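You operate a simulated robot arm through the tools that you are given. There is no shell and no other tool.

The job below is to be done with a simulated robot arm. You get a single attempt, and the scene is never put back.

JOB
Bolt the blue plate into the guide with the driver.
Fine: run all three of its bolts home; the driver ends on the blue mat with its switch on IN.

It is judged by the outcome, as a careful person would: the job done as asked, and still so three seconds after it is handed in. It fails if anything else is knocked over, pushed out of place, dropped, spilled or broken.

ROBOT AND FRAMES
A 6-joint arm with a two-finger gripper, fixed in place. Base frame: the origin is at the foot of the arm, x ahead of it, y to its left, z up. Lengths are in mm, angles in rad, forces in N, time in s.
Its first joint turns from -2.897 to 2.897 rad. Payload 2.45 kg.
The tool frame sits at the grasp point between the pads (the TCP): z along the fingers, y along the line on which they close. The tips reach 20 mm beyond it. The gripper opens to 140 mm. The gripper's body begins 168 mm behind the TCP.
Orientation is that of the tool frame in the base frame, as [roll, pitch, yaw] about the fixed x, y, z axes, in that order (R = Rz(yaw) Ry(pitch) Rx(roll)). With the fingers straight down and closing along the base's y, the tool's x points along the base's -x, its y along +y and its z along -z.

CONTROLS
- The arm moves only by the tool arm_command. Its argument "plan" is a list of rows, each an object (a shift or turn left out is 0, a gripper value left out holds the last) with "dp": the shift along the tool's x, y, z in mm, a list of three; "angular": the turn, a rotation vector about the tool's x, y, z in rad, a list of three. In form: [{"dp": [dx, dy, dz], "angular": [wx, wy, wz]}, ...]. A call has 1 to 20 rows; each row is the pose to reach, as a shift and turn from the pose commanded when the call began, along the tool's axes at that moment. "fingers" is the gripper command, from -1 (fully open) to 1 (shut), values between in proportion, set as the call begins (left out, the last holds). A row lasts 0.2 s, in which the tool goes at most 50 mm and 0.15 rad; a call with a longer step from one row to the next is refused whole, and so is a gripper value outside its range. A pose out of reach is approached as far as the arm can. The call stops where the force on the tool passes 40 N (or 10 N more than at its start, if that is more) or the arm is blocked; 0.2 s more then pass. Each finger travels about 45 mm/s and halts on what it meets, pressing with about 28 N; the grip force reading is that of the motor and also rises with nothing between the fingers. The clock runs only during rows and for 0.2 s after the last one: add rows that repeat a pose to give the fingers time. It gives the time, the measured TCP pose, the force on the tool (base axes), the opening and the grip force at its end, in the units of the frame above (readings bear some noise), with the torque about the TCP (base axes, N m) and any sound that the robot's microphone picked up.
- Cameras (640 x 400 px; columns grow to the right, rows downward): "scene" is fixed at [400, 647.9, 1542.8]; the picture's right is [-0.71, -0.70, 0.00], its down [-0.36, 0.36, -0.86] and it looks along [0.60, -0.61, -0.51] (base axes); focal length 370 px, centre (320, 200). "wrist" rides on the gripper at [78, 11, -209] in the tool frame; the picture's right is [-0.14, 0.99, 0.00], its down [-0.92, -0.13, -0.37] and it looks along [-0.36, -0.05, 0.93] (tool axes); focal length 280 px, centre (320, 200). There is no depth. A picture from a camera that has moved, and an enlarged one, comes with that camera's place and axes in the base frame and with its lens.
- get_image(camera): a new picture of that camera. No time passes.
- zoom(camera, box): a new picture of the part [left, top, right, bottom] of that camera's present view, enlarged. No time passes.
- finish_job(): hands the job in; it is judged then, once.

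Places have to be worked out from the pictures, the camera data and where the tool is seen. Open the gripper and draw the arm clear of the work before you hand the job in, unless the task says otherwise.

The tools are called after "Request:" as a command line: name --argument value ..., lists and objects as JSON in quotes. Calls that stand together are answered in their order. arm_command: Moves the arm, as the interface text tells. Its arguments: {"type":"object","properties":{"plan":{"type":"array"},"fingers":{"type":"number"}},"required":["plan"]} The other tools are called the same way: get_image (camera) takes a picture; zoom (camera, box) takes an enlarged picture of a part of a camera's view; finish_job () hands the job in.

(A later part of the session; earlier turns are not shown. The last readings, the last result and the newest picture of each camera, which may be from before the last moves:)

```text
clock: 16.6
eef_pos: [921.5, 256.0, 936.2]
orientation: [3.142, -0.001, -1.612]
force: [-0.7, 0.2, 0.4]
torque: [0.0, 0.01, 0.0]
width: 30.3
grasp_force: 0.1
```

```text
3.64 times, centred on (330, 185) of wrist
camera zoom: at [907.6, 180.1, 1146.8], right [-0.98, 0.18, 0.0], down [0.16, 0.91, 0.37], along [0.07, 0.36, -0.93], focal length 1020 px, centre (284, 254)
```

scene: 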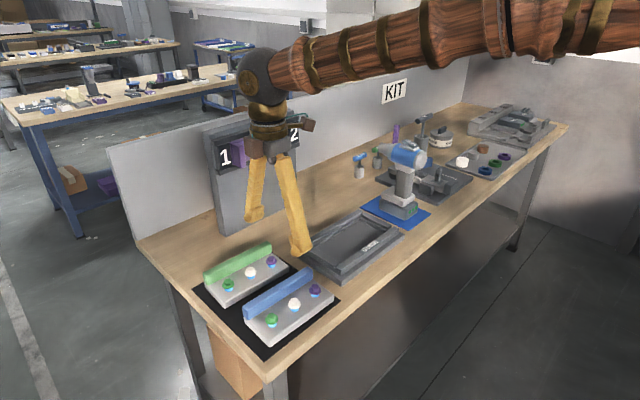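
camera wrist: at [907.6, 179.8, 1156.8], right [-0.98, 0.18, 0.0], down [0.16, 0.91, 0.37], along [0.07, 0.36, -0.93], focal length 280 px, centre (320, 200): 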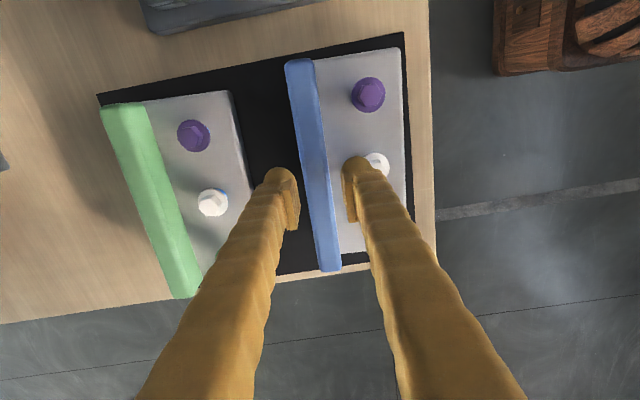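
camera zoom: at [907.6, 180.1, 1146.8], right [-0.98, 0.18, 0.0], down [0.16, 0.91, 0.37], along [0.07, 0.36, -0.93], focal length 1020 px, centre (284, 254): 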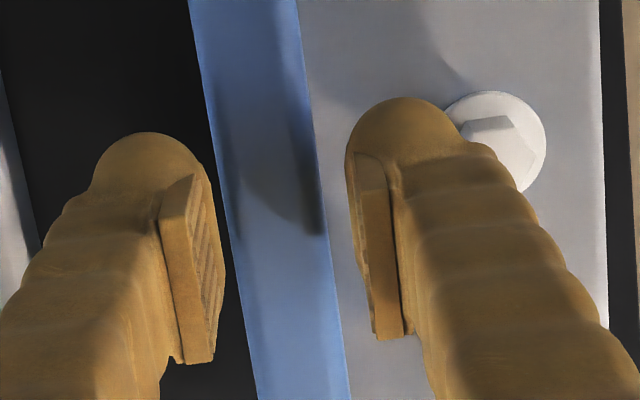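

The tip is still about 25 mm above the plate top, which this view puts near z≈891. I go down another 12 mm and check again.

Request:
arm_command --plan '[{"dp": [0, 0, 6]}, {"dp": [0, 0, 12]}, {"dp": [0, 0, 12]}]'

Request:
zoom --camera "scene" --box '[255, 265, 325, 320]'

Request:
zoom --camera "wrist" --box '[260, 130, 400, 240]'

```text
clock: 17.4
eef_pos: [922.5, 256.7, 925.1]
orientation: [-3.141, 0.0, -1.612]
force: [0.6, -0.5, 0.0]
torque: [-0.01, -0.02, -0.01]
width: 30.2
grasp_force: 0.0
```

```text
7.27 times, centred on (290, 292) of scene
camera zoom: at [400.0, 647.9, 1542.8], right [-0.71, -0.7, 0.0], down [-0.36, 0.36, -0.86], along [0.6, -0.61, -0.51], focal length 2694 px, centre (538, -473)
```

zoom: 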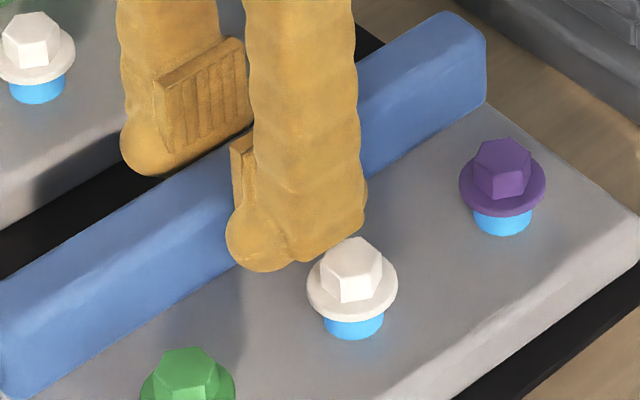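

```text
3.64 times, centred on (330, 185) of wrist
camera zoom: at [907.5, 180.2, 1134.6], right [-0.98, 0.18, 0.0], down [0.16, 0.91, 0.37], along [0.07, 0.36, -0.93], focal length 1020 px, centre (284, 254)
```

zoom: 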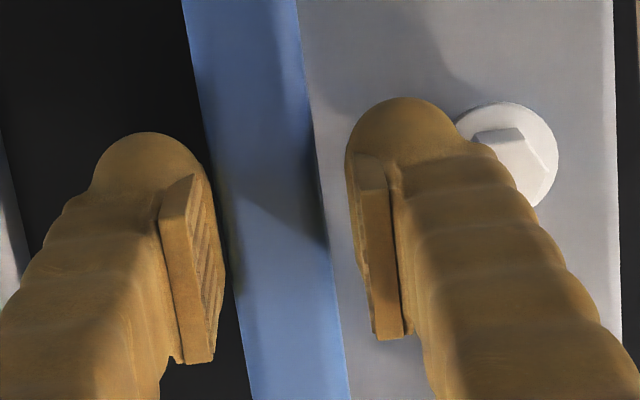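

The pads are already overlapping the ridge. I narrow to about 26 mm, which pulls the front finger away from the bolt, and then go down 4 mm more.

Request:
arm_command --plan '[{"dp": [0, 0, 0]}, {"dp": [0, 0, 2]}, {"dp": [0, 0, 4]}, {"dp": [0, 0, 4]}]' --fingers 0.63

Request:
zoom --camera "scene" --box '[255, 265, 325, 320]'

```text
clock: 18.4
eef_pos: [922.9, 257.3, 920.2]
orientation: [3.141, 0.0, -1.611]
force: [4.1, -0.6, 1.7]
torque: [-0.03, -0.05, 0.0]
width: 28.8
grasp_force: 2.6
```

```text
7.27 times, centred on (290, 292) of scene
camera zoom: at [400.0, 647.9, 1542.8], right [-0.71, -0.7, 0.0], down [-0.36, 0.36, -0.86], along [0.6, -0.61, -0.51], focal length 2694 px, centre (538, -473)
```

zoom: 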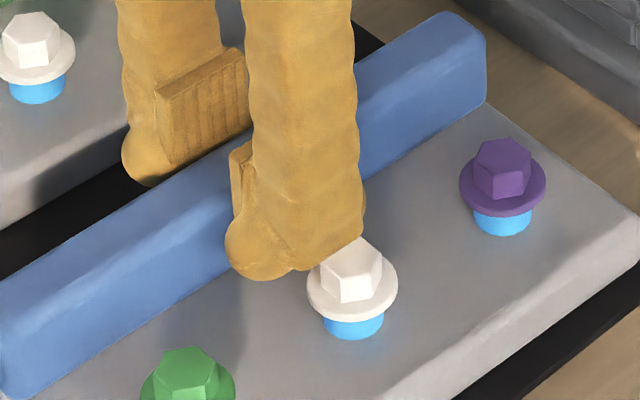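

A slight +x reaction at 28.8 mm width shows the back finger already touching the ridge, so the ridge centre is about 3 mm farther in +x. I shift there and close.

Request:
arm_command --plan '[{"dp": [0, -1.5, 0]}, {"dp": [0, -3, 0]}, {"dp": [0, -3, 0]}]' --fingers 0.6

Request:
arm_command --plan '[{"dp": [0, 0, 0]}, {"dp": [0, 0, 0]}, {"dp": [0, 0, 0]}, {"dp": [0, 0, 0]}]' --fingers 1

Request:
zoom --camera "wrist" --box '[260, 130, 400, 240]'

```text
clock: 19.2
eef_pos: [926.2, 256.6, 920.6]
orientation: [-3.141, 0.002, -1.612]
force: [0.0, 0.1, -0.9]
torque: [0.01, 0.0, 0.01]
width: 27.7
grasp_force: 0.1
```

```text
clock: 20.2
eef_pos: [925.6, 256.5, 920.7]
orientation: [-3.14, 0.0, -1.611]
force: [-2.9, -0.9, 0.3]
torque: [-0.01, 0.06, 0.09]
width: 23.1
grasp_force: 28.3
```

```text
3.64 times, centred on (330, 185) of wrist
camera zoom: at [910.7, 180.3, 1130.6], right [-0.98, 0.18, 0.0], down [0.16, 0.91, 0.37], along [0.07, 0.36, -0.93], focal length 1020 px, centre (284, 254)
```

zoom: 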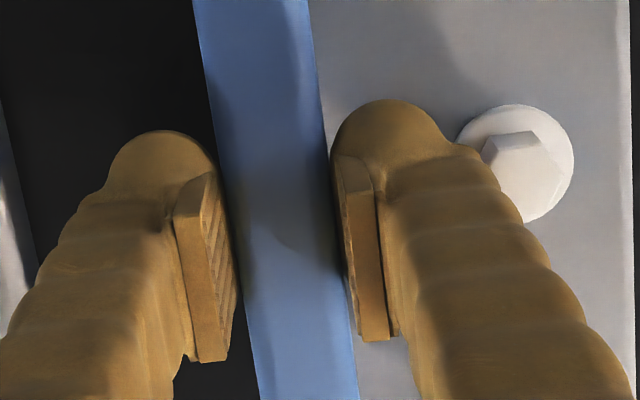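

The ridge is gripped at 23.1 mm width with 28 N. I lift 25 mm slowly and check the weight and tilt.

Request:
arm_command --plan '[{"dp": [0, 0, -5]}, {"dp": [0, 0, -12]}, {"dp": [0, 0, -25]}, {"dp": [0, 0, -25]}, {"dp": [0, 0, -25]}]'

Request:
get_image --camera "wrist"

Request:
zoom --camera "scene" --box '[220, 230, 350, 340]'

```text
clock: 21.4
eef_pos: [925.7, 256.9, 945.6]
orientation: [-3.141, 0.0, -1.61]
force: [0.1, 0.4, -5.3]
torque: [0.01, -0.18, -0.02]
width: 22.9
grasp_force: 28.4
```

```text
taken
camera wrist: at [910.7, 180.3, 1155.3], right [-0.98, 0.18, 0.0], down [0.16, 0.92, 0.37], along [0.06, 0.36, -0.93], focal length 280 px, centre (320, 200)
```

wrist: 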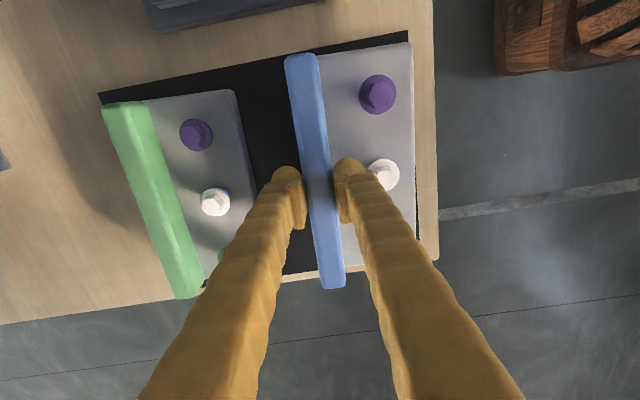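

```text
3.64 times, centred on (285, 285) of scene
camera zoom: at [400.0, 647.9, 1542.8], right [-0.71, -0.7, 0.0], down [-0.36, 0.36, -0.86], along [0.6, -0.61, -0.51], focal length 1347 px, centre (447, -109)
```

zoom: 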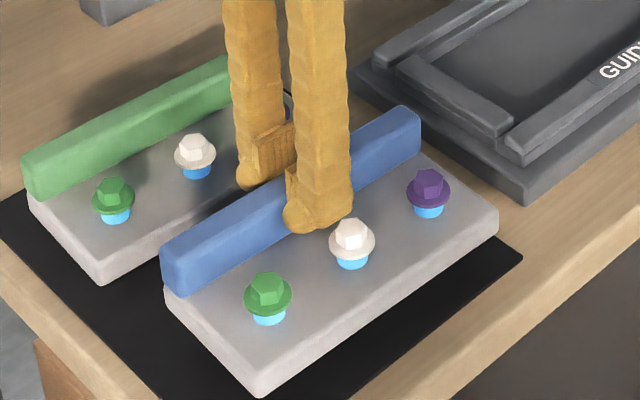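

The plate is held level at about 5.3 N. My best estimate puts the TCP at about (988, −33) over the pocket with a +2.3° turn, so I lift and carry it above the guide at TCP z≈1030.

Request:
arm_command --plan '[{"dp": [0, 0, -25]}, {"dp": [0, 0, -55]}, {"dp": [0, 0, -85]}, {"dp": [28, -7, -85]}, {"dp": [60, -15, -85], "angular": [0, 0, -0.005]}, {"dp": [95, -24, -85], "angular": [0, 0, -0.01]}, {"dp": [130, -33, -85], "angular": [0, 0, -0.015]}, {"dp": [165, -42, -85], "angular": [0, 0, -0.02]}, {"dp": [200, -51, -85], "angular": [0, 0, -0.025]}, {"dp": [235, -60, -85], "angular": [0, 0, -0.03]}, {"dp": [265, -68, -85], "angular": [0, 0, -0.035]}, {"dp": [287.8, -73.9, -85], "angular": [0, 0, -0.0402]}, {"dp": [287.8, -73.9, -85], "angular": [0, 0, -0.0402]}, {"dp": [287.8, -73.9, -85], "angular": [0, 0, -0.0402]}]'

Request:
get_image --camera "wrist"

Request:
get_image --camera "scene"

```text
clock: 24.4
eef_pos: [988.5, -35.1, 1030.1]
orientation: [3.141, 0.001, -1.571]
force: [0.4, -0.1, -5.4]
torque: [-0.01, -0.18, 0.02]
width: 23.3
grasp_force: 27.9
```

```text
taken
camera wrist: at [976.4, -111.4, 1240.5], right [-0.99, 0.14, 0.0], down [0.13, 0.92, 0.37], along [0.05, 0.36, -0.93], focal length 280 px, centre (320, 200)
```

wrist: 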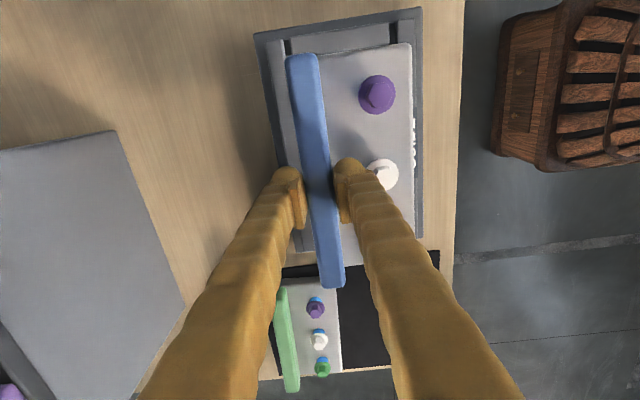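

```text
taken
```

scene: 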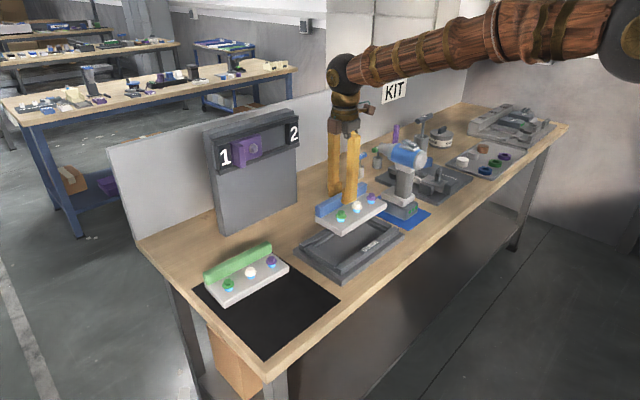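

The plate sits parallel above the pocket. I lower to TCP z≈972, just above the flared bars, and check alignment at each end.

Request:
arm_command --plan '[{"dp": [0, 0, 20]}, {"dp": [0, 0, 40]}, {"dp": [0, 0, 58]}, {"dp": [0, 0, 58]}]'

Request:
get_image --camera "wrist"

Request:
zoom --camera "scene" --box '[290, 190, 410, 290]'

Request:
zoom --camera "wrist" --box '[240, 0, 440, 130]'

Request:
zoom --camera "wrist" --box '[270, 220, 460, 330]'

```text
clock: 25.4
eef_pos: [988.0, -32.8, 971.6]
orientation: [3.141, 0.002, -1.568]
force: [-0.6, 0.9, -5.3]
torque: [-0.03, -0.17, -0.02]
width: 23.2
grasp_force: 27.6
```

```text
taken
camera wrist: at [976.6, -110.8, 1182.4], right [-0.99, 0.14, 0.0], down [0.13, 0.92, 0.37], along [0.05, 0.36, -0.93], focal length 280 px, centre (320, 200)
```

wrist: 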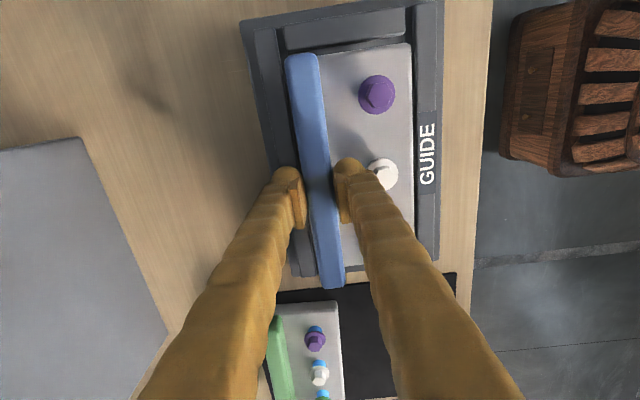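

```text
4.00 times, centred on (350, 240) of scene
camera zoom: at [400.0, 647.9, 1542.8], right [-0.71, -0.7, 0.0], down [-0.36, 0.36, -0.86], along [0.6, -0.61, -0.51], focal length 1482 px, centre (200, 40)
```

zoom: 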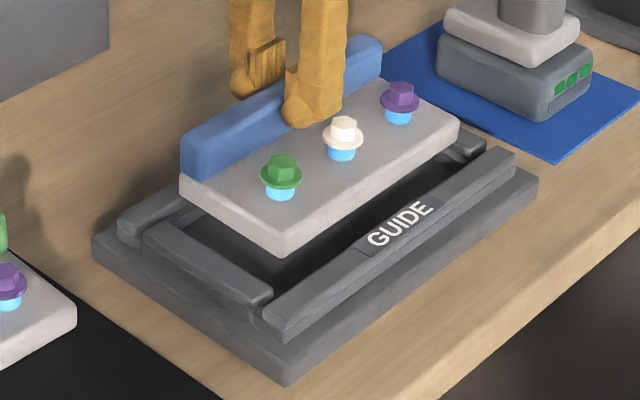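

```text
3.08 times, centred on (340, 65) of wrist
camera zoom: at [976.6, -110.8, 1182.4], right [-0.99, 0.14, 0.0], down [0.13, 0.92, 0.37], along [0.05, 0.36, -0.93], focal length 863 px, centre (258, 615)
```

zoom: 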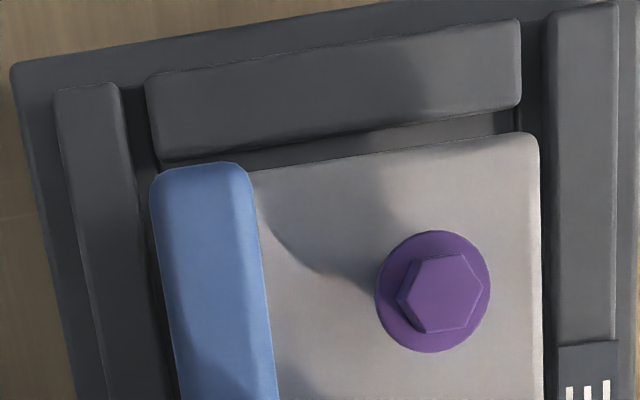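

```text
3.37 times, centred on (365, 275) of wrist
camera zoom: at [976.6, -110.8, 1182.4], right [-0.99, 0.14, 0.0], down [0.13, 0.92, 0.37], along [0.05, 0.36, -0.93], focal length 944 px, centre (168, -53)
```

zoom: 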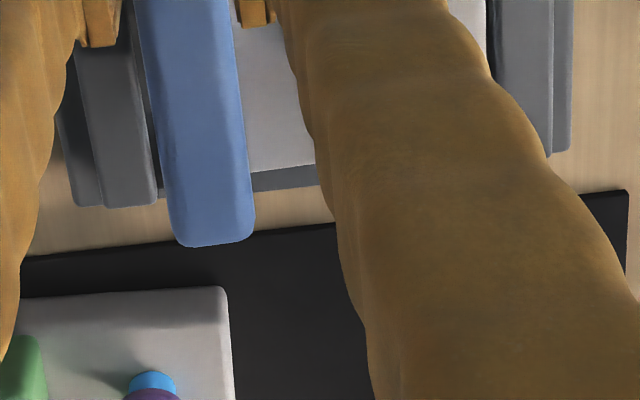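

The plate is centred in the flared opening to within a couple of millimetres in both directions. I lower into the pocket slowly, watching the force.

Request:
arm_command --plan '[{"dp": [0, 0, 6]}, {"dp": [0, 0, 12]}, {"dp": [0, 0, 18]}, {"dp": [0, 0, 22]}, {"dp": [0, 0, 22]}]'

Request:
zoom --camera "scene" --box '[290, 190, 410, 290]'

Request:
zoom --camera "wrist" --box '[240, 0, 440, 130]'

```text
clock: 26.6
eef_pos: [988.0, -33.9, 951.3]
orientation: [3.141, 0.0, -1.571]
force: [-0.6, 0.2, -5.3]
torque: [0.0, -0.19, -0.03]
width: 23.0
grasp_force: 28.5
```

```text
4.00 times, centred on (350, 240) of scene
camera zoom: at [400.0, 647.9, 1542.8], right [-0.71, -0.7, 0.0], down [-0.36, 0.36, -0.86], along [0.6, -0.61, -0.51], focal length 1482 px, centre (200, 40)
```

zoom: 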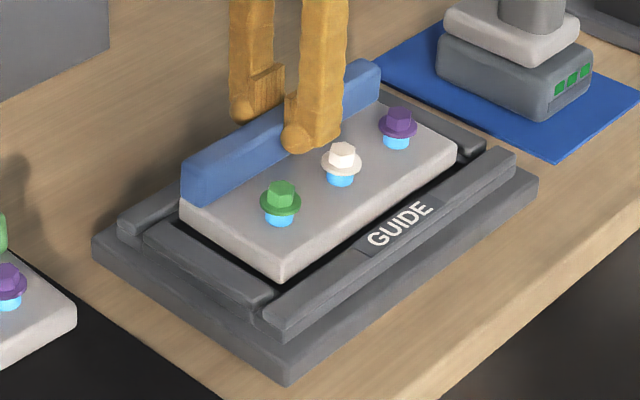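

```text
3.08 times, centred on (340, 65) of wrist
camera zoom: at [976.3, -110.6, 1160.6], right [-0.99, 0.14, 0.0], down [0.13, 0.92, 0.37], along [0.05, 0.36, -0.93], focal length 863 px, centre (258, 615)
```

zoom: 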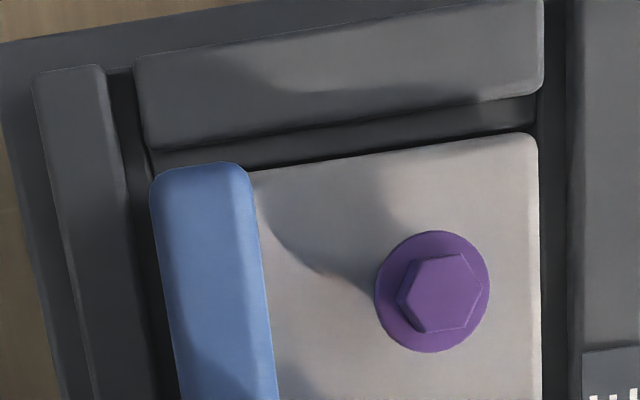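

It is still free at 5.3 N and well aligned. I continue down in small steps until it seats.

Request:
arm_command --plan '[{"dp": [0, 0, 2]}, {"dp": [0, 0, 4]}, {"dp": [0, 0, 6]}, {"dp": [0, 0, 6]}]'

Request:
arm_command --plan '[{"dp": [0, 0, 1.5]}, {"dp": [0, 0, 3]}, {"dp": [0, 0, 3]}]'

```text
clock: 27.6
eef_pos: [988.3, -34.2, 944.2]
orientation: [3.141, 0.001, -1.569]
force: [-0.8, 0.1, -4.9]
torque: [0.06, -0.17, 0.04]
width: 23.0
grasp_force: 27.8
```

```text
clock: 28.4
eef_pos: [988.7, -33.5, 941.5]
orientation: [3.141, -0.002, -1.57]
force: [2.4, 0.1, -0.4]
torque: [0.03, 0.23, -0.03]
width: 23.3
grasp_force: 28.3
```

The weight has transferred and the +y torque says contact is at the plate's front edge. I look closely before going on.

Request:
zoom --camera "scene" --box '[310, 215, 390, 275]'

Request:
zoom --camera "wrist" --box '[240, 0, 440, 130]'

Request:
get_image --camera "wrist"

```text
6.67 times, centred on (350, 245) of scene
camera zoom: at [400.0, 647.9, 1542.8], right [-0.71, -0.7, 0.0], down [-0.36, 0.36, -0.86], along [0.6, -0.61, -0.51], focal length 2469 px, centre (120, -100)
```

zoom: 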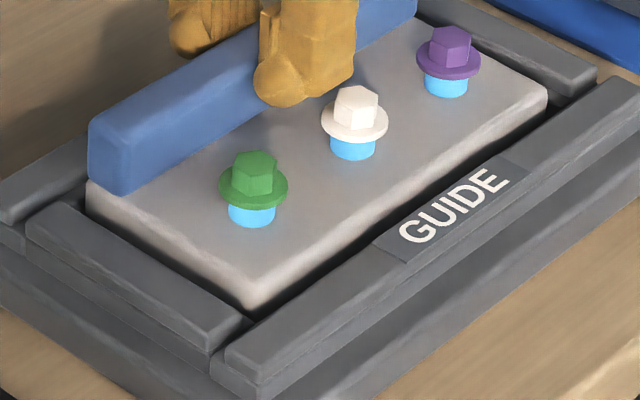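

```text
3.08 times, centred on (340, 65) of wrist
camera zoom: at [976.1, -110.5, 1151.7], right [-0.99, 0.14, 0.0], down [0.13, 0.92, 0.37], along [0.05, 0.36, -0.93], focal length 863 px, centre (258, 615)
```

zoom: 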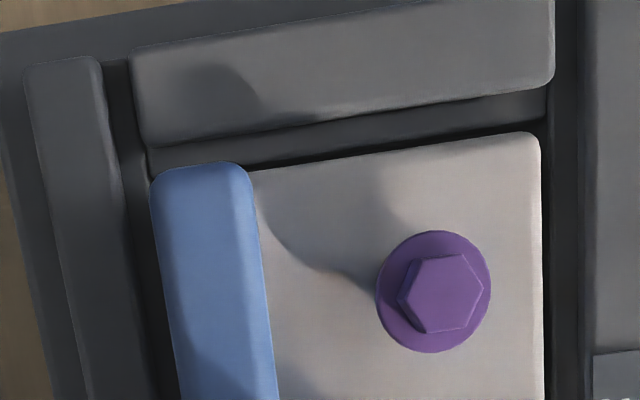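

```text
taken
camera wrist: at [976.1, -110.5, 1151.7], right [-0.99, 0.14, 0.0], down [0.13, 0.92, 0.37], along [0.05, 0.36, -0.93], focal length 280 px, centre (320, 200)
```

wrist: 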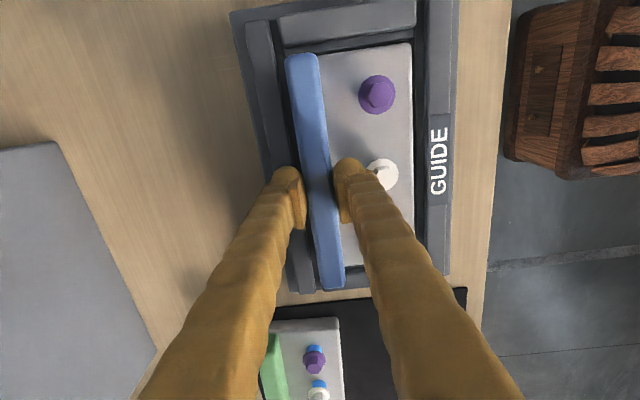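

The view is consistent with the plate's front edge resting on the pocket floor after a slight sag. I lower another 1.5 mm and read the force.

Request:
arm_command --plan '[{"dp": [0, 0, 0.8]}, {"dp": [0, 0, 1.5]}, {"dp": [0, 0, 1.5]}]'

```text
clock: 29.2
eef_pos: [988.3, -32.8, 939.7]
orientation: [-3.141, -0.001, -1.571]
force: [1.3, -0.1, -1.7]
torque: [0.02, 0.09, -0.02]
width: 22.9
grasp_force: 28.0
```

The contact force eased slightly, so the plate is settling. I lower another 1.5 mm.

Request:
arm_command --plan '[{"dp": [0, 0, 0.8]}, {"dp": [0, 0, 1.5]}, {"dp": [0, 0, 1.5]}]'

Request:
zoom --camera "scene" --box '[310, 215, 390, 275]'

```text
clock: 30.0
eef_pos: [987.8, -33.6, 939.1]
orientation: [3.141, 0.001, -1.57]
force: [2.4, 0.3, 2.8]
torque: [0.05, -0.04, 0.01]
width: 23.1
grasp_force: 28.1
```

```text
6.67 times, centred on (350, 245) of scene
camera zoom: at [400.0, 647.9, 1542.8], right [-0.71, -0.7, 0.0], down [-0.36, 0.36, -0.86], along [0.6, -0.61, -0.51], focal length 2469 px, centre (120, -100)
```

zoom: 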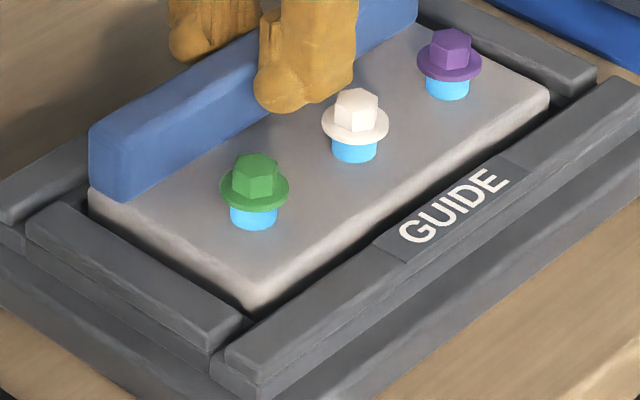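

Torque is near zero with a slight downward press, so the plate is resting flat in the pocket. I open to 34 mm to release, then rise straight up.

Request:
arm_command --plan '[{"dp": [0, 0, 0]}, {"dp": [0, 0, 0]}, {"dp": [0, 0, 0]}, {"dp": [0, 0, 0]}]' --fingers 0.514

Request:
arm_command --plan '[{"dp": [0, 0, -10]}, {"dp": [0, 0, -25]}, {"dp": [0, 0, -45]}, {"dp": [0, 0, -80]}, {"dp": [0, 0, -120]}, {"dp": [0, 0, -120]}]'

Request:
get_image --camera "wrist"

Request:
zoom --camera "scene" --box '[290, 200, 410, 290]'

```text
clock: 31.0
eef_pos: [988.0, -33.5, 939.0]
orientation: [3.14, 0.0, -1.571]
force: [-0.8, 0.0, -0.7]
torque: [-0.02, 0.0, -0.02]
width: 34.3
grasp_force: 0.1
```

```text
clock: 32.4
eef_pos: [988.8, -33.3, 1057.6]
orientation: [-3.14, 0.001, -1.572]
force: [0.3, 0.1, 0.4]
torque: [-0.02, 0.0, -0.01]
width: 34.1
grasp_force: 0.0
```

```text
taken
camera wrist: at [976.6, -110.8, 1268.3], right [-0.99, 0.14, 0.0], down [0.13, 0.92, 0.37], along [0.05, 0.36, -0.93], focal length 280 px, centre (320, 200)
```

wrist: 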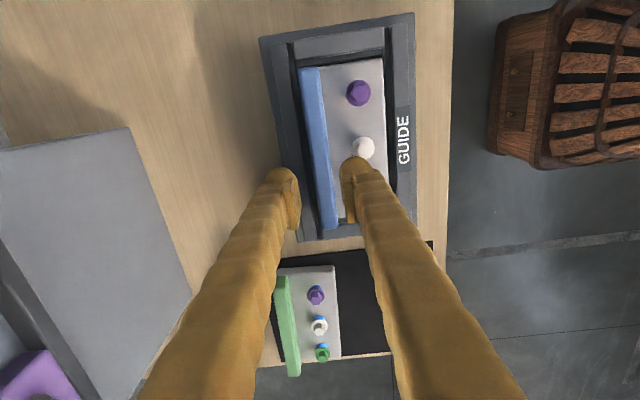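

```text
4.44 times, centred on (350, 245) of scene
camera zoom: at [400.0, 647.9, 1542.8], right [-0.71, -0.7, 0.0], down [-0.36, 0.36, -0.86], along [0.6, -0.61, -0.51], focal length 1646 px, centre (187, 0)
```

zoom: 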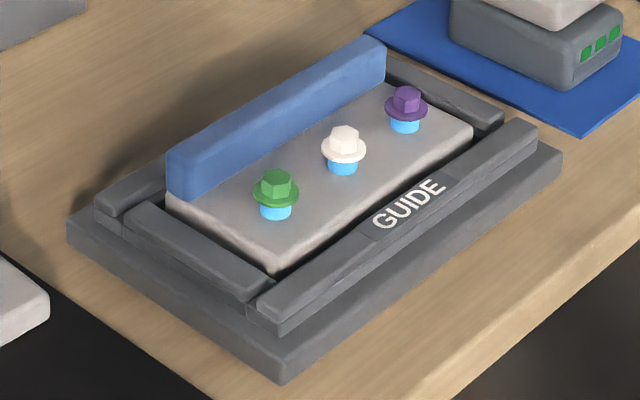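

The blue plate is seated in the guide. Next is the switch: its IN end is at about x≈966, y≈−295 and z≈1122, roughly 6 mm higher than the OUT end. I'll open up and bring the far finger over the IN end, staying above it.

Request:
arm_command --plan '[{"dp": [0, 0, -45]}, {"dp": [0, 0, -90]}, {"dp": [0, 0, -125]}, {"dp": [36, 14, -125]}, {"dp": [72, 28, -125]}, {"dp": [108, 42, -125]}, {"dp": [144, 56, -125]}, {"dp": [180, 70, -125]}, {"dp": [216, 84, -125]}, {"dp": [246, 95, -125]}, {"dp": [262, 99, -125]}, {"dp": [262, 99, -115]}, {"dp": [262, 99, -115]}]' --fingers -1

Request:
get_image --camera "wrist"

Request:
zoom --camera "scene" --box '[360, 100, 460, 175]'

```text
clock: 35.2
eef_pos: [888.8, -293.5, 1174.1]
orientation: [3.141, 0.001, -1.57]
force: [0.5, 0.5, -0.1]
torque: [-0.01, -0.01, 0.02]
width: 140.1
grasp_force: 0.0
```

```text
taken
camera wrist: at [876.7, -372.3, 1383.6], right [-0.99, 0.14, 0.0], down [0.13, 0.92, 0.37], along [0.05, 0.36, -0.93], focal length 280 px, centre (320, 200)
```

wrist: 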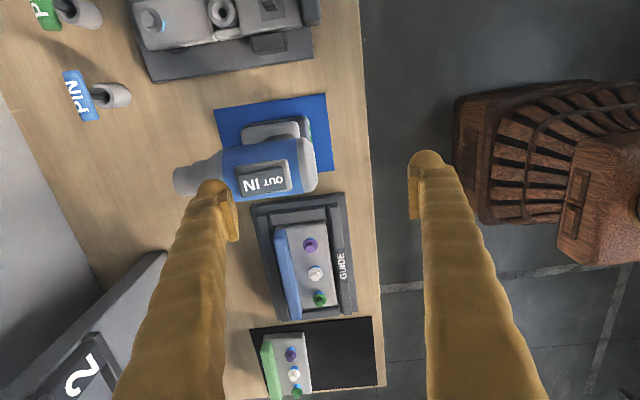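

```text
5.33 times, centred on (410, 138) of scene
camera zoom: at [400.0, 647.9, 1542.8], right [-0.71, -0.7, 0.0], down [-0.36, 0.36, -0.86], along [0.6, -0.61, -0.51], focal length 1975 px, centre (-160, 533)
```

zoom: 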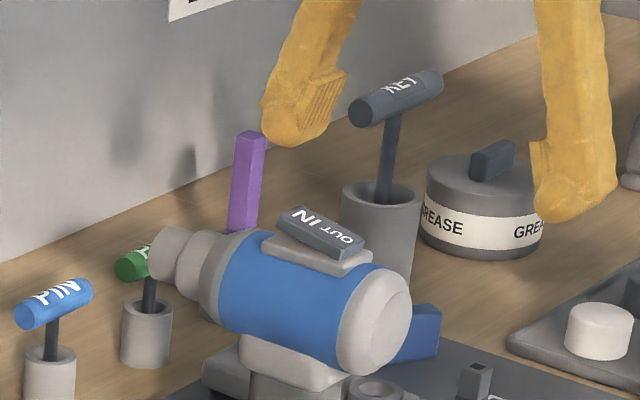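

The far finger hovers near the IN end. I zoom in to verify its x/y alignment against the rocker.

Request:
zoom --camera "wrist" --box '[190, 130, 330, 240]'

Request:
zoom --camera "scene" --box '[385, 115, 435, 155]'

```text
3.64 times, centred on (260, 185) of wrist
camera zoom: at [876.7, -372.3, 1383.6], right [-0.99, 0.14, 0.0], down [0.13, 0.92, 0.37], along [0.05, 0.36, -0.93], focal length 1020 px, centre (538, 254)
```

zoom: 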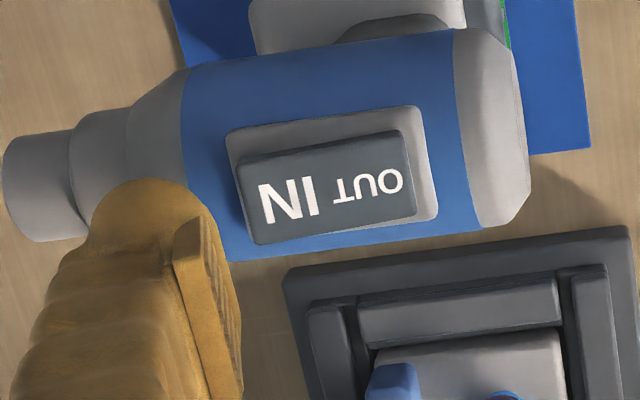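

```text
10.00 times, centred on (410, 135) of scene
camera zoom: at [400.0, 647.9, 1542.8], right [-0.71, -0.7, 0.0], down [-0.36, 0.36, -0.86], along [0.6, -0.61, -0.51], focal length 3704 px, centre (-580, 850)
```

zoom: 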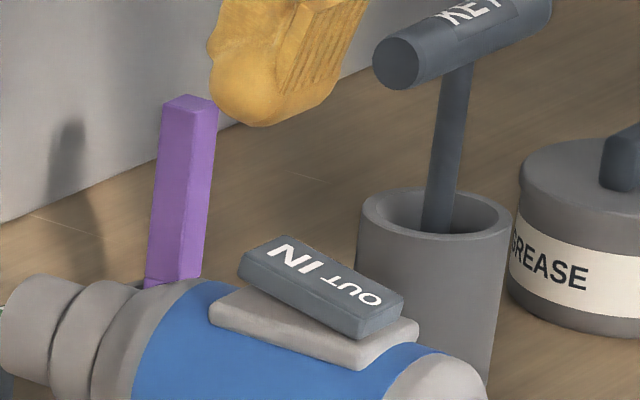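

The IN end is at x≈970 and y≈−293, so the finger (x 959–973) sits over its outer half. I descend to a tip height of about 1130 first and then step down.

Request:
arm_command --plan '[{"dp": [0, 0, 12]}, {"dp": [0, 0, 24]}, {"dp": [0, 0, 24]}]'

Request:
zoom --camera "scene" --box '[385, 115, 435, 155]'

Request:
zoom --camera "wrist" --box '[190, 130, 330, 240]'

```text
clock: 36.0
eef_pos: [888.1, -294.7, 1150.5]
orientation: [3.141, 0.0, -1.57]
force: [-0.5, -0.5, -0.4]
torque: [0.03, 0.01, 0.0]
width: 139.7
grasp_force: 0.1
```

```text
10.00 times, centred on (410, 135) of scene
camera zoom: at [400.0, 647.9, 1542.8], right [-0.71, -0.7, 0.0], down [-0.36, 0.36, -0.86], along [0.6, -0.61, -0.51], focal length 3704 px, centre (-580, 850)
```

zoom: 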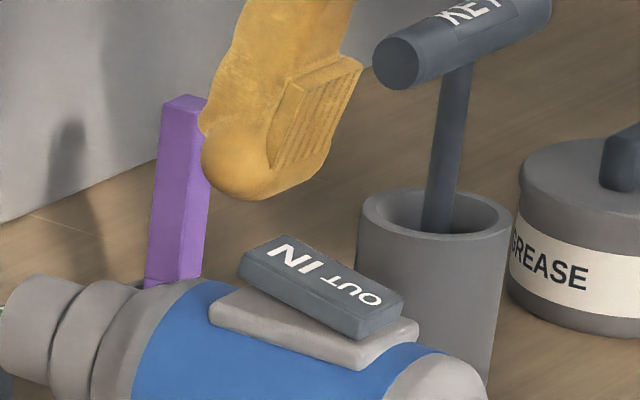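

```text
3.64 times, centred on (260, 185) of wrist
camera zoom: at [876.8, -372.4, 1360.0], right [-0.99, 0.14, 0.0], down [0.13, 0.92, 0.37], along [0.05, 0.36, -0.93], focal length 1020 px, centre (538, 254)
```

zoom: 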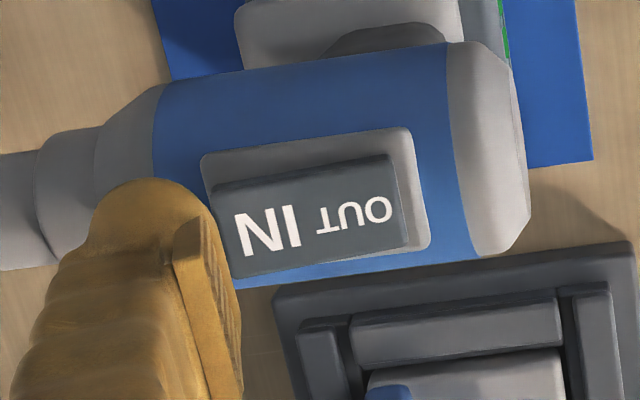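

The tip looks about 14–18 mm above the rocker. I descend 11 mm and then use short steps to detect contact.

Request:
arm_command --plan '[{"dp": [0, 0, 6]}, {"dp": [0, 0, 11]}, {"dp": [0, 0, 11]}]'

Request:
zoom --camera "scene" --box '[385, 115, 435, 155]'

Request:
arm_command --plan '[{"dp": [0, 0, 1.5]}, {"dp": [0, 0, 3]}, {"dp": [0, 0, 3]}]'

Request:
zoom --camera "scene" --box '[385, 115, 435, 155]'

```text
clock: 36.8
eef_pos: [888.5, -295.5, 1138.8]
orientation: [3.141, -0.001, -1.571]
force: [0.7, 0.4, -0.2]
torque: [-0.02, 0.02, 0.02]
width: 140.1
grasp_force: 0.0
```

```text
10.00 times, centred on (410, 135) of scene
camera zoom: at [400.0, 647.9, 1542.8], right [-0.71, -0.7, 0.0], down [-0.36, 0.36, -0.86], along [0.6, -0.61, -0.51], focal length 3704 px, centre (-580, 850)
```

zoom: 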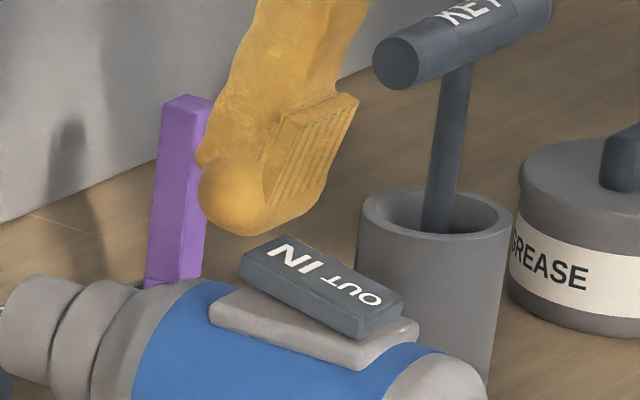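

```text
clock: 37.6
eef_pos: [888.7, -296.1, 1135.3]
orientation: [3.141, -0.001, -1.572]
force: [0.4, -0.5, 0.6]
torque: [0.02, -0.03, 0.01]
width: 139.8
grasp_force: 0.0
```

```text
10.00 times, centred on (410, 135) of scene
camera zoom: at [400.0, 647.9, 1542.8], right [-0.71, -0.7, 0.0], down [-0.36, 0.36, -0.86], along [0.6, -0.61, -0.51], focal length 3704 px, centre (-580, 850)
```

zoom: 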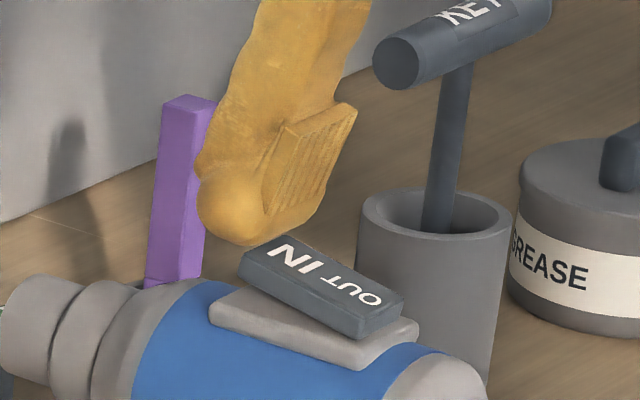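

No contact yet at z=1135. I keep going down in 2 mm steps.

Request:
arm_command --plan '[{"dp": [0, 0, 1]}, {"dp": [0, 0, 2]}, {"dp": [0, 0, 2]}]'

Request:
arm_command --plan '[{"dp": [0, 0, 1]}, {"dp": [0, 0, 2]}, {"dp": [0, 0, 2]}]'

Request:
zoom --camera "scene" --box '[385, 115, 435, 155]'

```text
clock: 38.4
eef_pos: [887.9, -295.4, 1134.7]
orientation: [-3.141, 0.0, -1.57]
force: [0.1, 0.6, 0.3]
torque: [0.03, 0.04, -0.04]
width: 140.2
grasp_force: 0.0
```

```text
clock: 39.2
eef_pos: [888.9, -294.8, 1132.7]
orientation: [-3.141, 0.001, -1.57]
force: [-0.8, 0.0, 1.0]
torque: [-0.02, -0.05, 0.01]
width: 139.9
grasp_force: 0.2
```

```text
10.00 times, centred on (410, 135) of scene
camera zoom: at [400.0, 647.9, 1542.8], right [-0.71, -0.7, 0.0], down [-0.36, 0.36, -0.86], along [0.6, -0.61, -0.51], focal length 3704 px, centre (-580, 850)
```

zoom: 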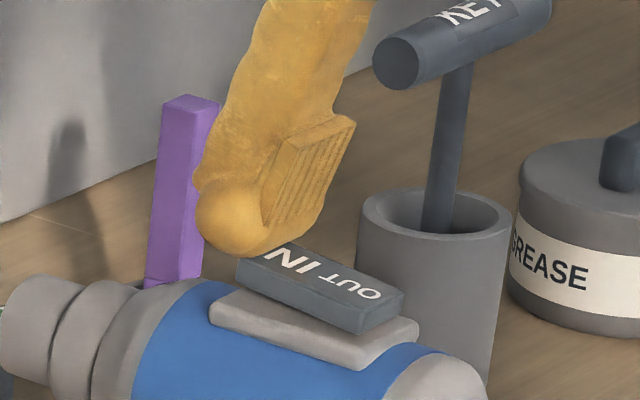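

The rocker has begun to tilt toward IN with only light force. I keep pressing in small steps.

Request:
arm_command --plan '[{"dp": [0, 0, 1]}, {"dp": [0, 0, 2]}, {"dp": [0, 0, 2]}]'

Request:
arm_command --plan '[{"dp": [0, 0, 1]}, {"dp": [0, 0, 2]}, {"dp": [0, 0, 2]}]'

Request:
zoom --camera "scene" --box '[385, 115, 435, 155]'

```text
clock: 40.0
eef_pos: [889.2, -296.1, 1129.5]
orientation: [-3.141, 0.002, -1.571]
force: [0.4, -1.0, 0.8]
torque: [-0.02, 0.01, -0.04]
width: 140.2
grasp_force: 0.0
```

```text
clock: 40.8
eef_pos: [889.4, -295.6, 1127.7]
orientation: [3.141, 0.0, -1.57]
force: [-0.5, 0.1, -0.6]
torque: [0.03, 0.02, 0.01]
width: 139.9
grasp_force: 0.1
```

```text
10.00 times, centred on (410, 135) of scene
camera zoom: at [400.0, 647.9, 1542.8], right [-0.71, -0.7, 0.0], down [-0.36, 0.36, -0.86], along [0.6, -0.61, -0.51], focal length 3704 px, centre (-580, 850)
```

zoom: 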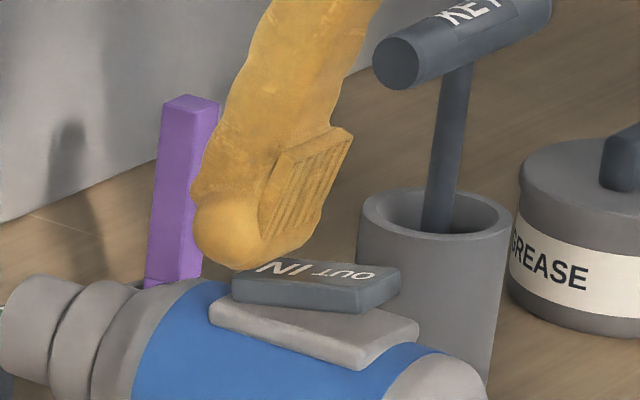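

The rocker has tipped over: the OUT end is now raised and the IN end is down. I raise the finger clear and check that it stays.

Request:
arm_command --plan '[{"dp": [0, 0, 1]}, {"dp": [0, 0, 1]}]'

Request:
arm_command --plan '[{"dp": [0, 0, -15]}, {"dp": [0, 0, -45]}, {"dp": [0, 0, -80]}, {"dp": [0, 0, -80]}]'

Request:
zoom --camera "scene" --box '[385, 115, 435, 155]'

Request:
zoom --camera "scene" --box '[345, 120, 445, 235]'

Request:
zoom --camera "wrist" --box '[190, 130, 330, 240]'

```text
clock: 41.4
eef_pos: [888.5, -296.1, 1125.9]
orientation: [3.141, 0.001, -1.571]
force: [-1.0, -0.4, -0.2]
torque: [-0.02, 0.03, 0.01]
width: 139.8
grasp_force: 0.0
```

```text
clock: 42.4
eef_pos: [888.1, -296.4, 1206.0]
orientation: [-3.141, 0.001, -1.571]
force: [0.3, -0.2, -0.1]
torque: [0.02, -0.01, 0.02]
width: 140.0
grasp_force: 0.1
```

```text
10.00 times, centred on (410, 135) of scene
camera zoom: at [400.0, 647.9, 1542.8], right [-0.71, -0.7, 0.0], down [-0.36, 0.36, -0.86], along [0.6, -0.61, -0.51], focal length 3704 px, centre (-580, 850)
```

zoom: 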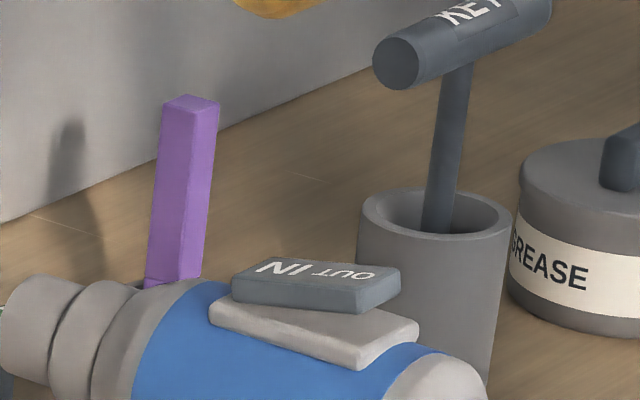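

```text
3.48 times, centred on (395, 178) of scene
camera zoom: at [400.0, 647.9, 1542.8], right [-0.71, -0.7, 0.0], down [-0.36, 0.36, -0.86], along [0.6, -0.61, -0.51], focal length 1288 px, centre (59, 278)
```

zoom: 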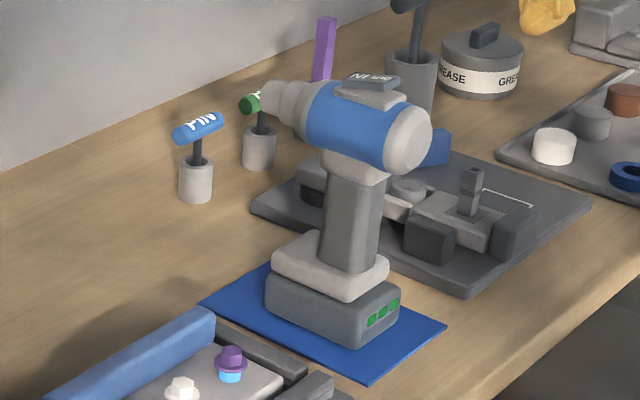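

```text
3.64 times, centred on (260, 185) of wrist
camera zoom: at [876.8, -372.9, 1416.5], right [-0.99, 0.14, 0.0], down [0.13, 0.92, 0.37], along [0.05, 0.36, -0.93], focal length 1020 px, centre (538, 254)
```

zoom: 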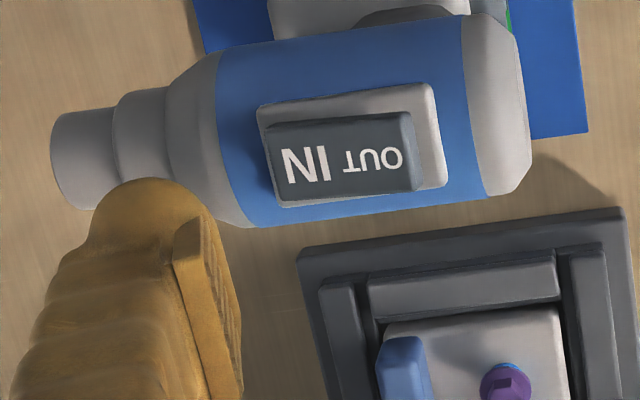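

The rocker holds with IN pressed and OUT raised, so the switch is on IN. Next I back off toward the robot and turn the tool back so the fingers close along y, ready for a horizontal grasp of the driver's handle from behind.

Request:
arm_command --plan '[{"dp": [0, 10, 0], "angular": [0, 0, 0.143]}, {"dp": [0, 20, 0], "angular": [0, 0, 0.286]}, {"dp": [0, 30, 0], "angular": [0, 0, 0.429]}, {"dp": [0, 40, 0], "angular": [0, 0, 0.572]}, {"dp": [0, 50, 0], "angular": [0, 0, 0.715]}, {"dp": [0, 60, 0], "angular": [0, 0, 0.858]}, {"dp": [0, 70, 0], "angular": [0, 0, 1.001]}, {"dp": [0, 80, 0], "angular": [0, 0, 1.144]}, {"dp": [0, 90, 0], "angular": [0, 0, 1.287]}, {"dp": [0, 100, 0], "angular": [0, 0, 1.43]}, {"dp": [-1, 109, 6], "angular": [0, 0, 1.571]}, {"dp": [-1, 109, 6], "angular": [0, 0, 1.571]}]' --fingers -0.43

Request:
get_image --camera "wrist"

```text
clock: 45.0
eef_pos: [779.4, -294.0, 1200.3]
orientation: [3.14, 0.0, 3.139]
force: [0.3, 0.2, -0.4]
torque: [0.02, 0.04, 0.02]
width: 99.9
grasp_force: 0.0
```

```text
taken
camera wrist: at [700.6, -282.1, 1410.7], right [0.14, 0.99, 0.0], down [0.92, -0.13, 0.37], along [0.36, -0.05, -0.93], focal length 280 px, centre (320, 200)
```

wrist: 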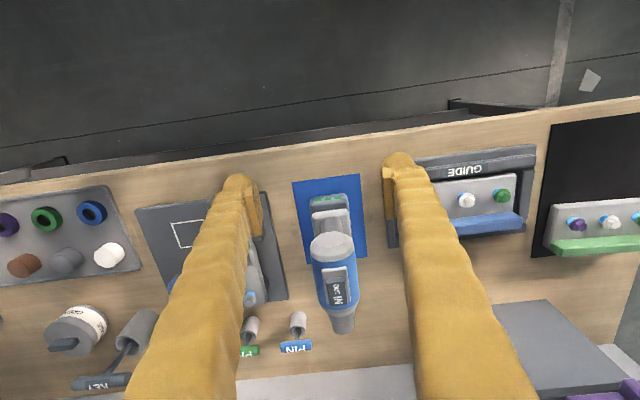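

The fingers now close along y at 100 mm opening. I pitch the tool from down to horizontal, pointing +x, keeping the TCP in place well behind the driver.

Request:
arm_command --plan '[{"angular": [0, -0.143, 0]}, {"angular": [0, -0.286, 0]}, {"angular": [0, -0.429, 0]}, {"angular": [0, -0.572, 0]}, {"angular": [0, -0.715, 0]}, {"angular": [0, -0.858, 0]}, {"angular": [0, -1.001, 0]}, {"angular": [0, -1.144, 0]}, {"angular": [0, -1.287, 0]}, {"angular": [0, -1.43, 0]}, {"angular": [0, -1.5708, 0]}, {"angular": [0, -1.5708, 0]}]'

Request:
get_image --camera "scene"

Request:
get_image --camera "wrist"

```text
clock: 47.6
eef_pos: [780.4, -293.5, 1200.8]
orientation: [-0.303, 1.57, -0.307]
force: [-0.3, -1.0, 0.5]
torque: [0.03, -0.03, -0.02]
width: 100.2
grasp_force: 0.2
```

```text
taken
```

scene: 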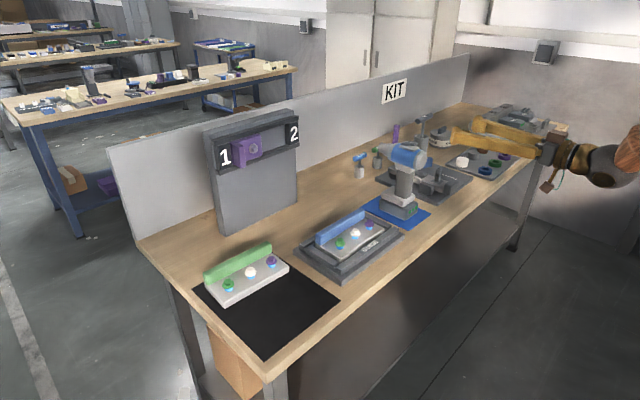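

```text
taken
camera wrist: at [569.7, -282.7, 1123.5], right [0.0, 0.99, 0.14], down [-0.37, -0.13, 0.92], along [0.93, -0.05, 0.37], focal length 280 px, centre (320, 200)
```

wrist: 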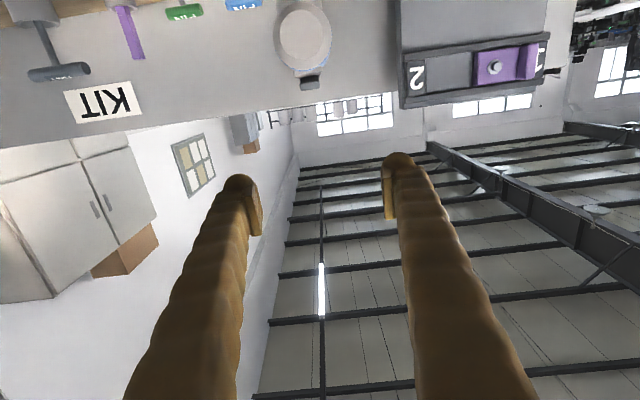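

The tool is horizontal and pointing +x. I lower to handle height z≈967, still 100 mm or more short of the driver, and view it along the approach.

Request:
arm_command --plan '[{"dp": [45, 0, 0]}, {"dp": [90, 0, 0]}, {"dp": [135, 0, 0]}, {"dp": [180, 0, 0]}, {"dp": [220, 0, 0]}, {"dp": [233, 0, 0]}, {"dp": [233, 0, 0]}]'

Request:
get_image --camera "wrist"

Request:
zoom --camera "scene" --box '[340, 110, 560, 250]'

```text
clock: 49.2
eef_pos: [786.6, -304.0, 984.2]
orientation: [1.946, 1.547, 1.957]
force: [0.1, 0.0, 0.0]
torque: [0.04, 0.05, 0.0]
width: 100.2
grasp_force: 0.2
out of reach, approached as far as the arm can: row 5, 6, 7
```

```text
taken
camera wrist: at [575.6, -291.7, 908.9], right [-0.01, 0.99, 0.16], down [-0.36, -0.15, 0.92], along [0.93, -0.05, 0.36], focal length 280 px, centre (320, 200)
```

wrist: 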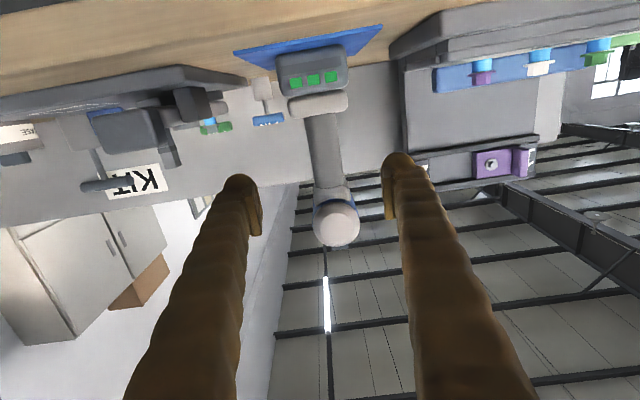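

```text
2.86 times, centred on (450, 180) of scene
camera zoom: at [400.0, 647.9, 1542.8], right [-0.71, -0.7, 0.0], down [-0.36, 0.36, -0.86], along [0.6, -0.61, -0.51], focal length 1058 px, centre (-51, 257)
```

zoom: 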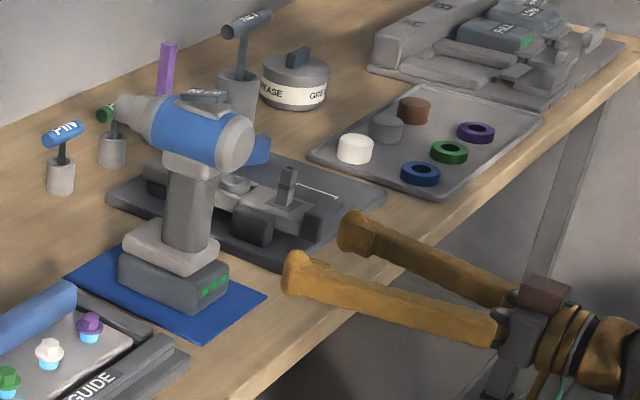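

Row 5 onward was out of reach this close in and low, and it stopped at z≈984. I raise a bit to z≈990, move forward to x≈860 and see how reach behaves there.

Request:
arm_command --plan '[{"dp": [-23, 0, 0]}, {"dp": [-23, 0, 0]}]'

```text
clock: 49.8
eef_pos: [787.0, -303.2, 1007.7]
orientation: [1.985, 1.57, 1.986]
force: [0.4, 0.0, -0.2]
torque: [-0.03, -0.01, 0.02]
width: 100.1
grasp_force: 0.1
```

The arm now holds a clean horizontal pose at (787, −303, 1008). I correct y toward −294 and move forward to x≈870 at z≈1000.

Request:
arm_command --plan '[{"dp": [3, 5, 25]}, {"dp": [6, 9.2, 55]}, {"dp": [8, 9.2, 83]}, {"dp": [8, 9.2, 83]}]'

Request:
get_image --camera "wrist"

Request:
zoom --camera "scene" --box '[360, 120, 480, 240]'

```text
clock: 50.8
eef_pos: [870.5, -295.2, 999.4]
orientation: [0.37, 1.57, 0.37]
force: [0.6, 0.0, 0.4]
torque: [-0.04, 0.02, -0.04]
width: 100.3
grasp_force: 0.1
```

```text
taken
camera wrist: at [659.8, -283.2, 922.0], right [0.0, 0.99, 0.14], down [-0.37, -0.13, 0.92], along [0.93, -0.05, 0.36], focal length 280 px, centre (320, 200)
```

wrist: 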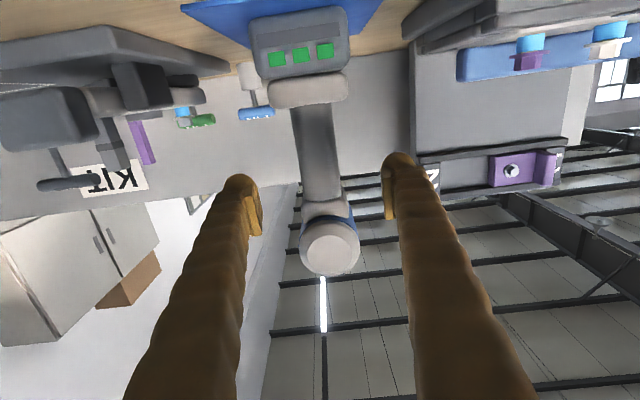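

```text
3.33 times, centred on (420, 180) of scene
camera zoom: at [400.0, 647.9, 1542.8], right [-0.71, -0.7, 0.0], down [-0.36, 0.36, -0.86], along [0.6, -0.61, -0.51], focal length 1235 px, centre (-13, 267)
```

zoom: 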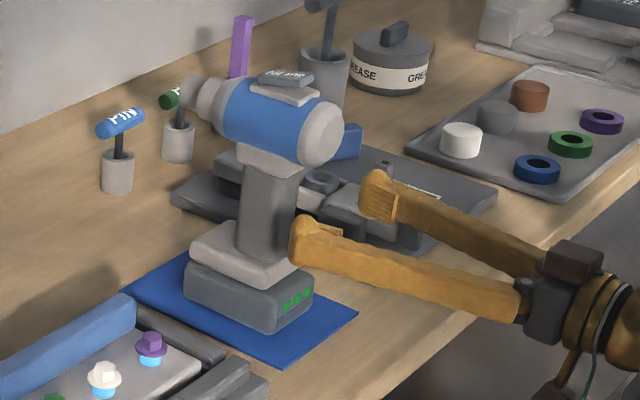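

The handle is centred between the fingers. I try lowering 20 mm here, still behind the handle, to put the grip at mid-handle, z≈980.

Request:
arm_command --plan '[{"dp": [10, 0, 0]}, {"dp": [20, 0, 0]}, {"dp": [20, 0, 0]}]'

```text
clock: 51.6
eef_pos: [871.4, -294.0, 978.5]
orientation: [1.93, 1.568, 1.932]
force: [0.5, -1.0, 0.0]
torque: [0.02, 0.0, -0.02]
width: 100.1
grasp_force: 0.2
```

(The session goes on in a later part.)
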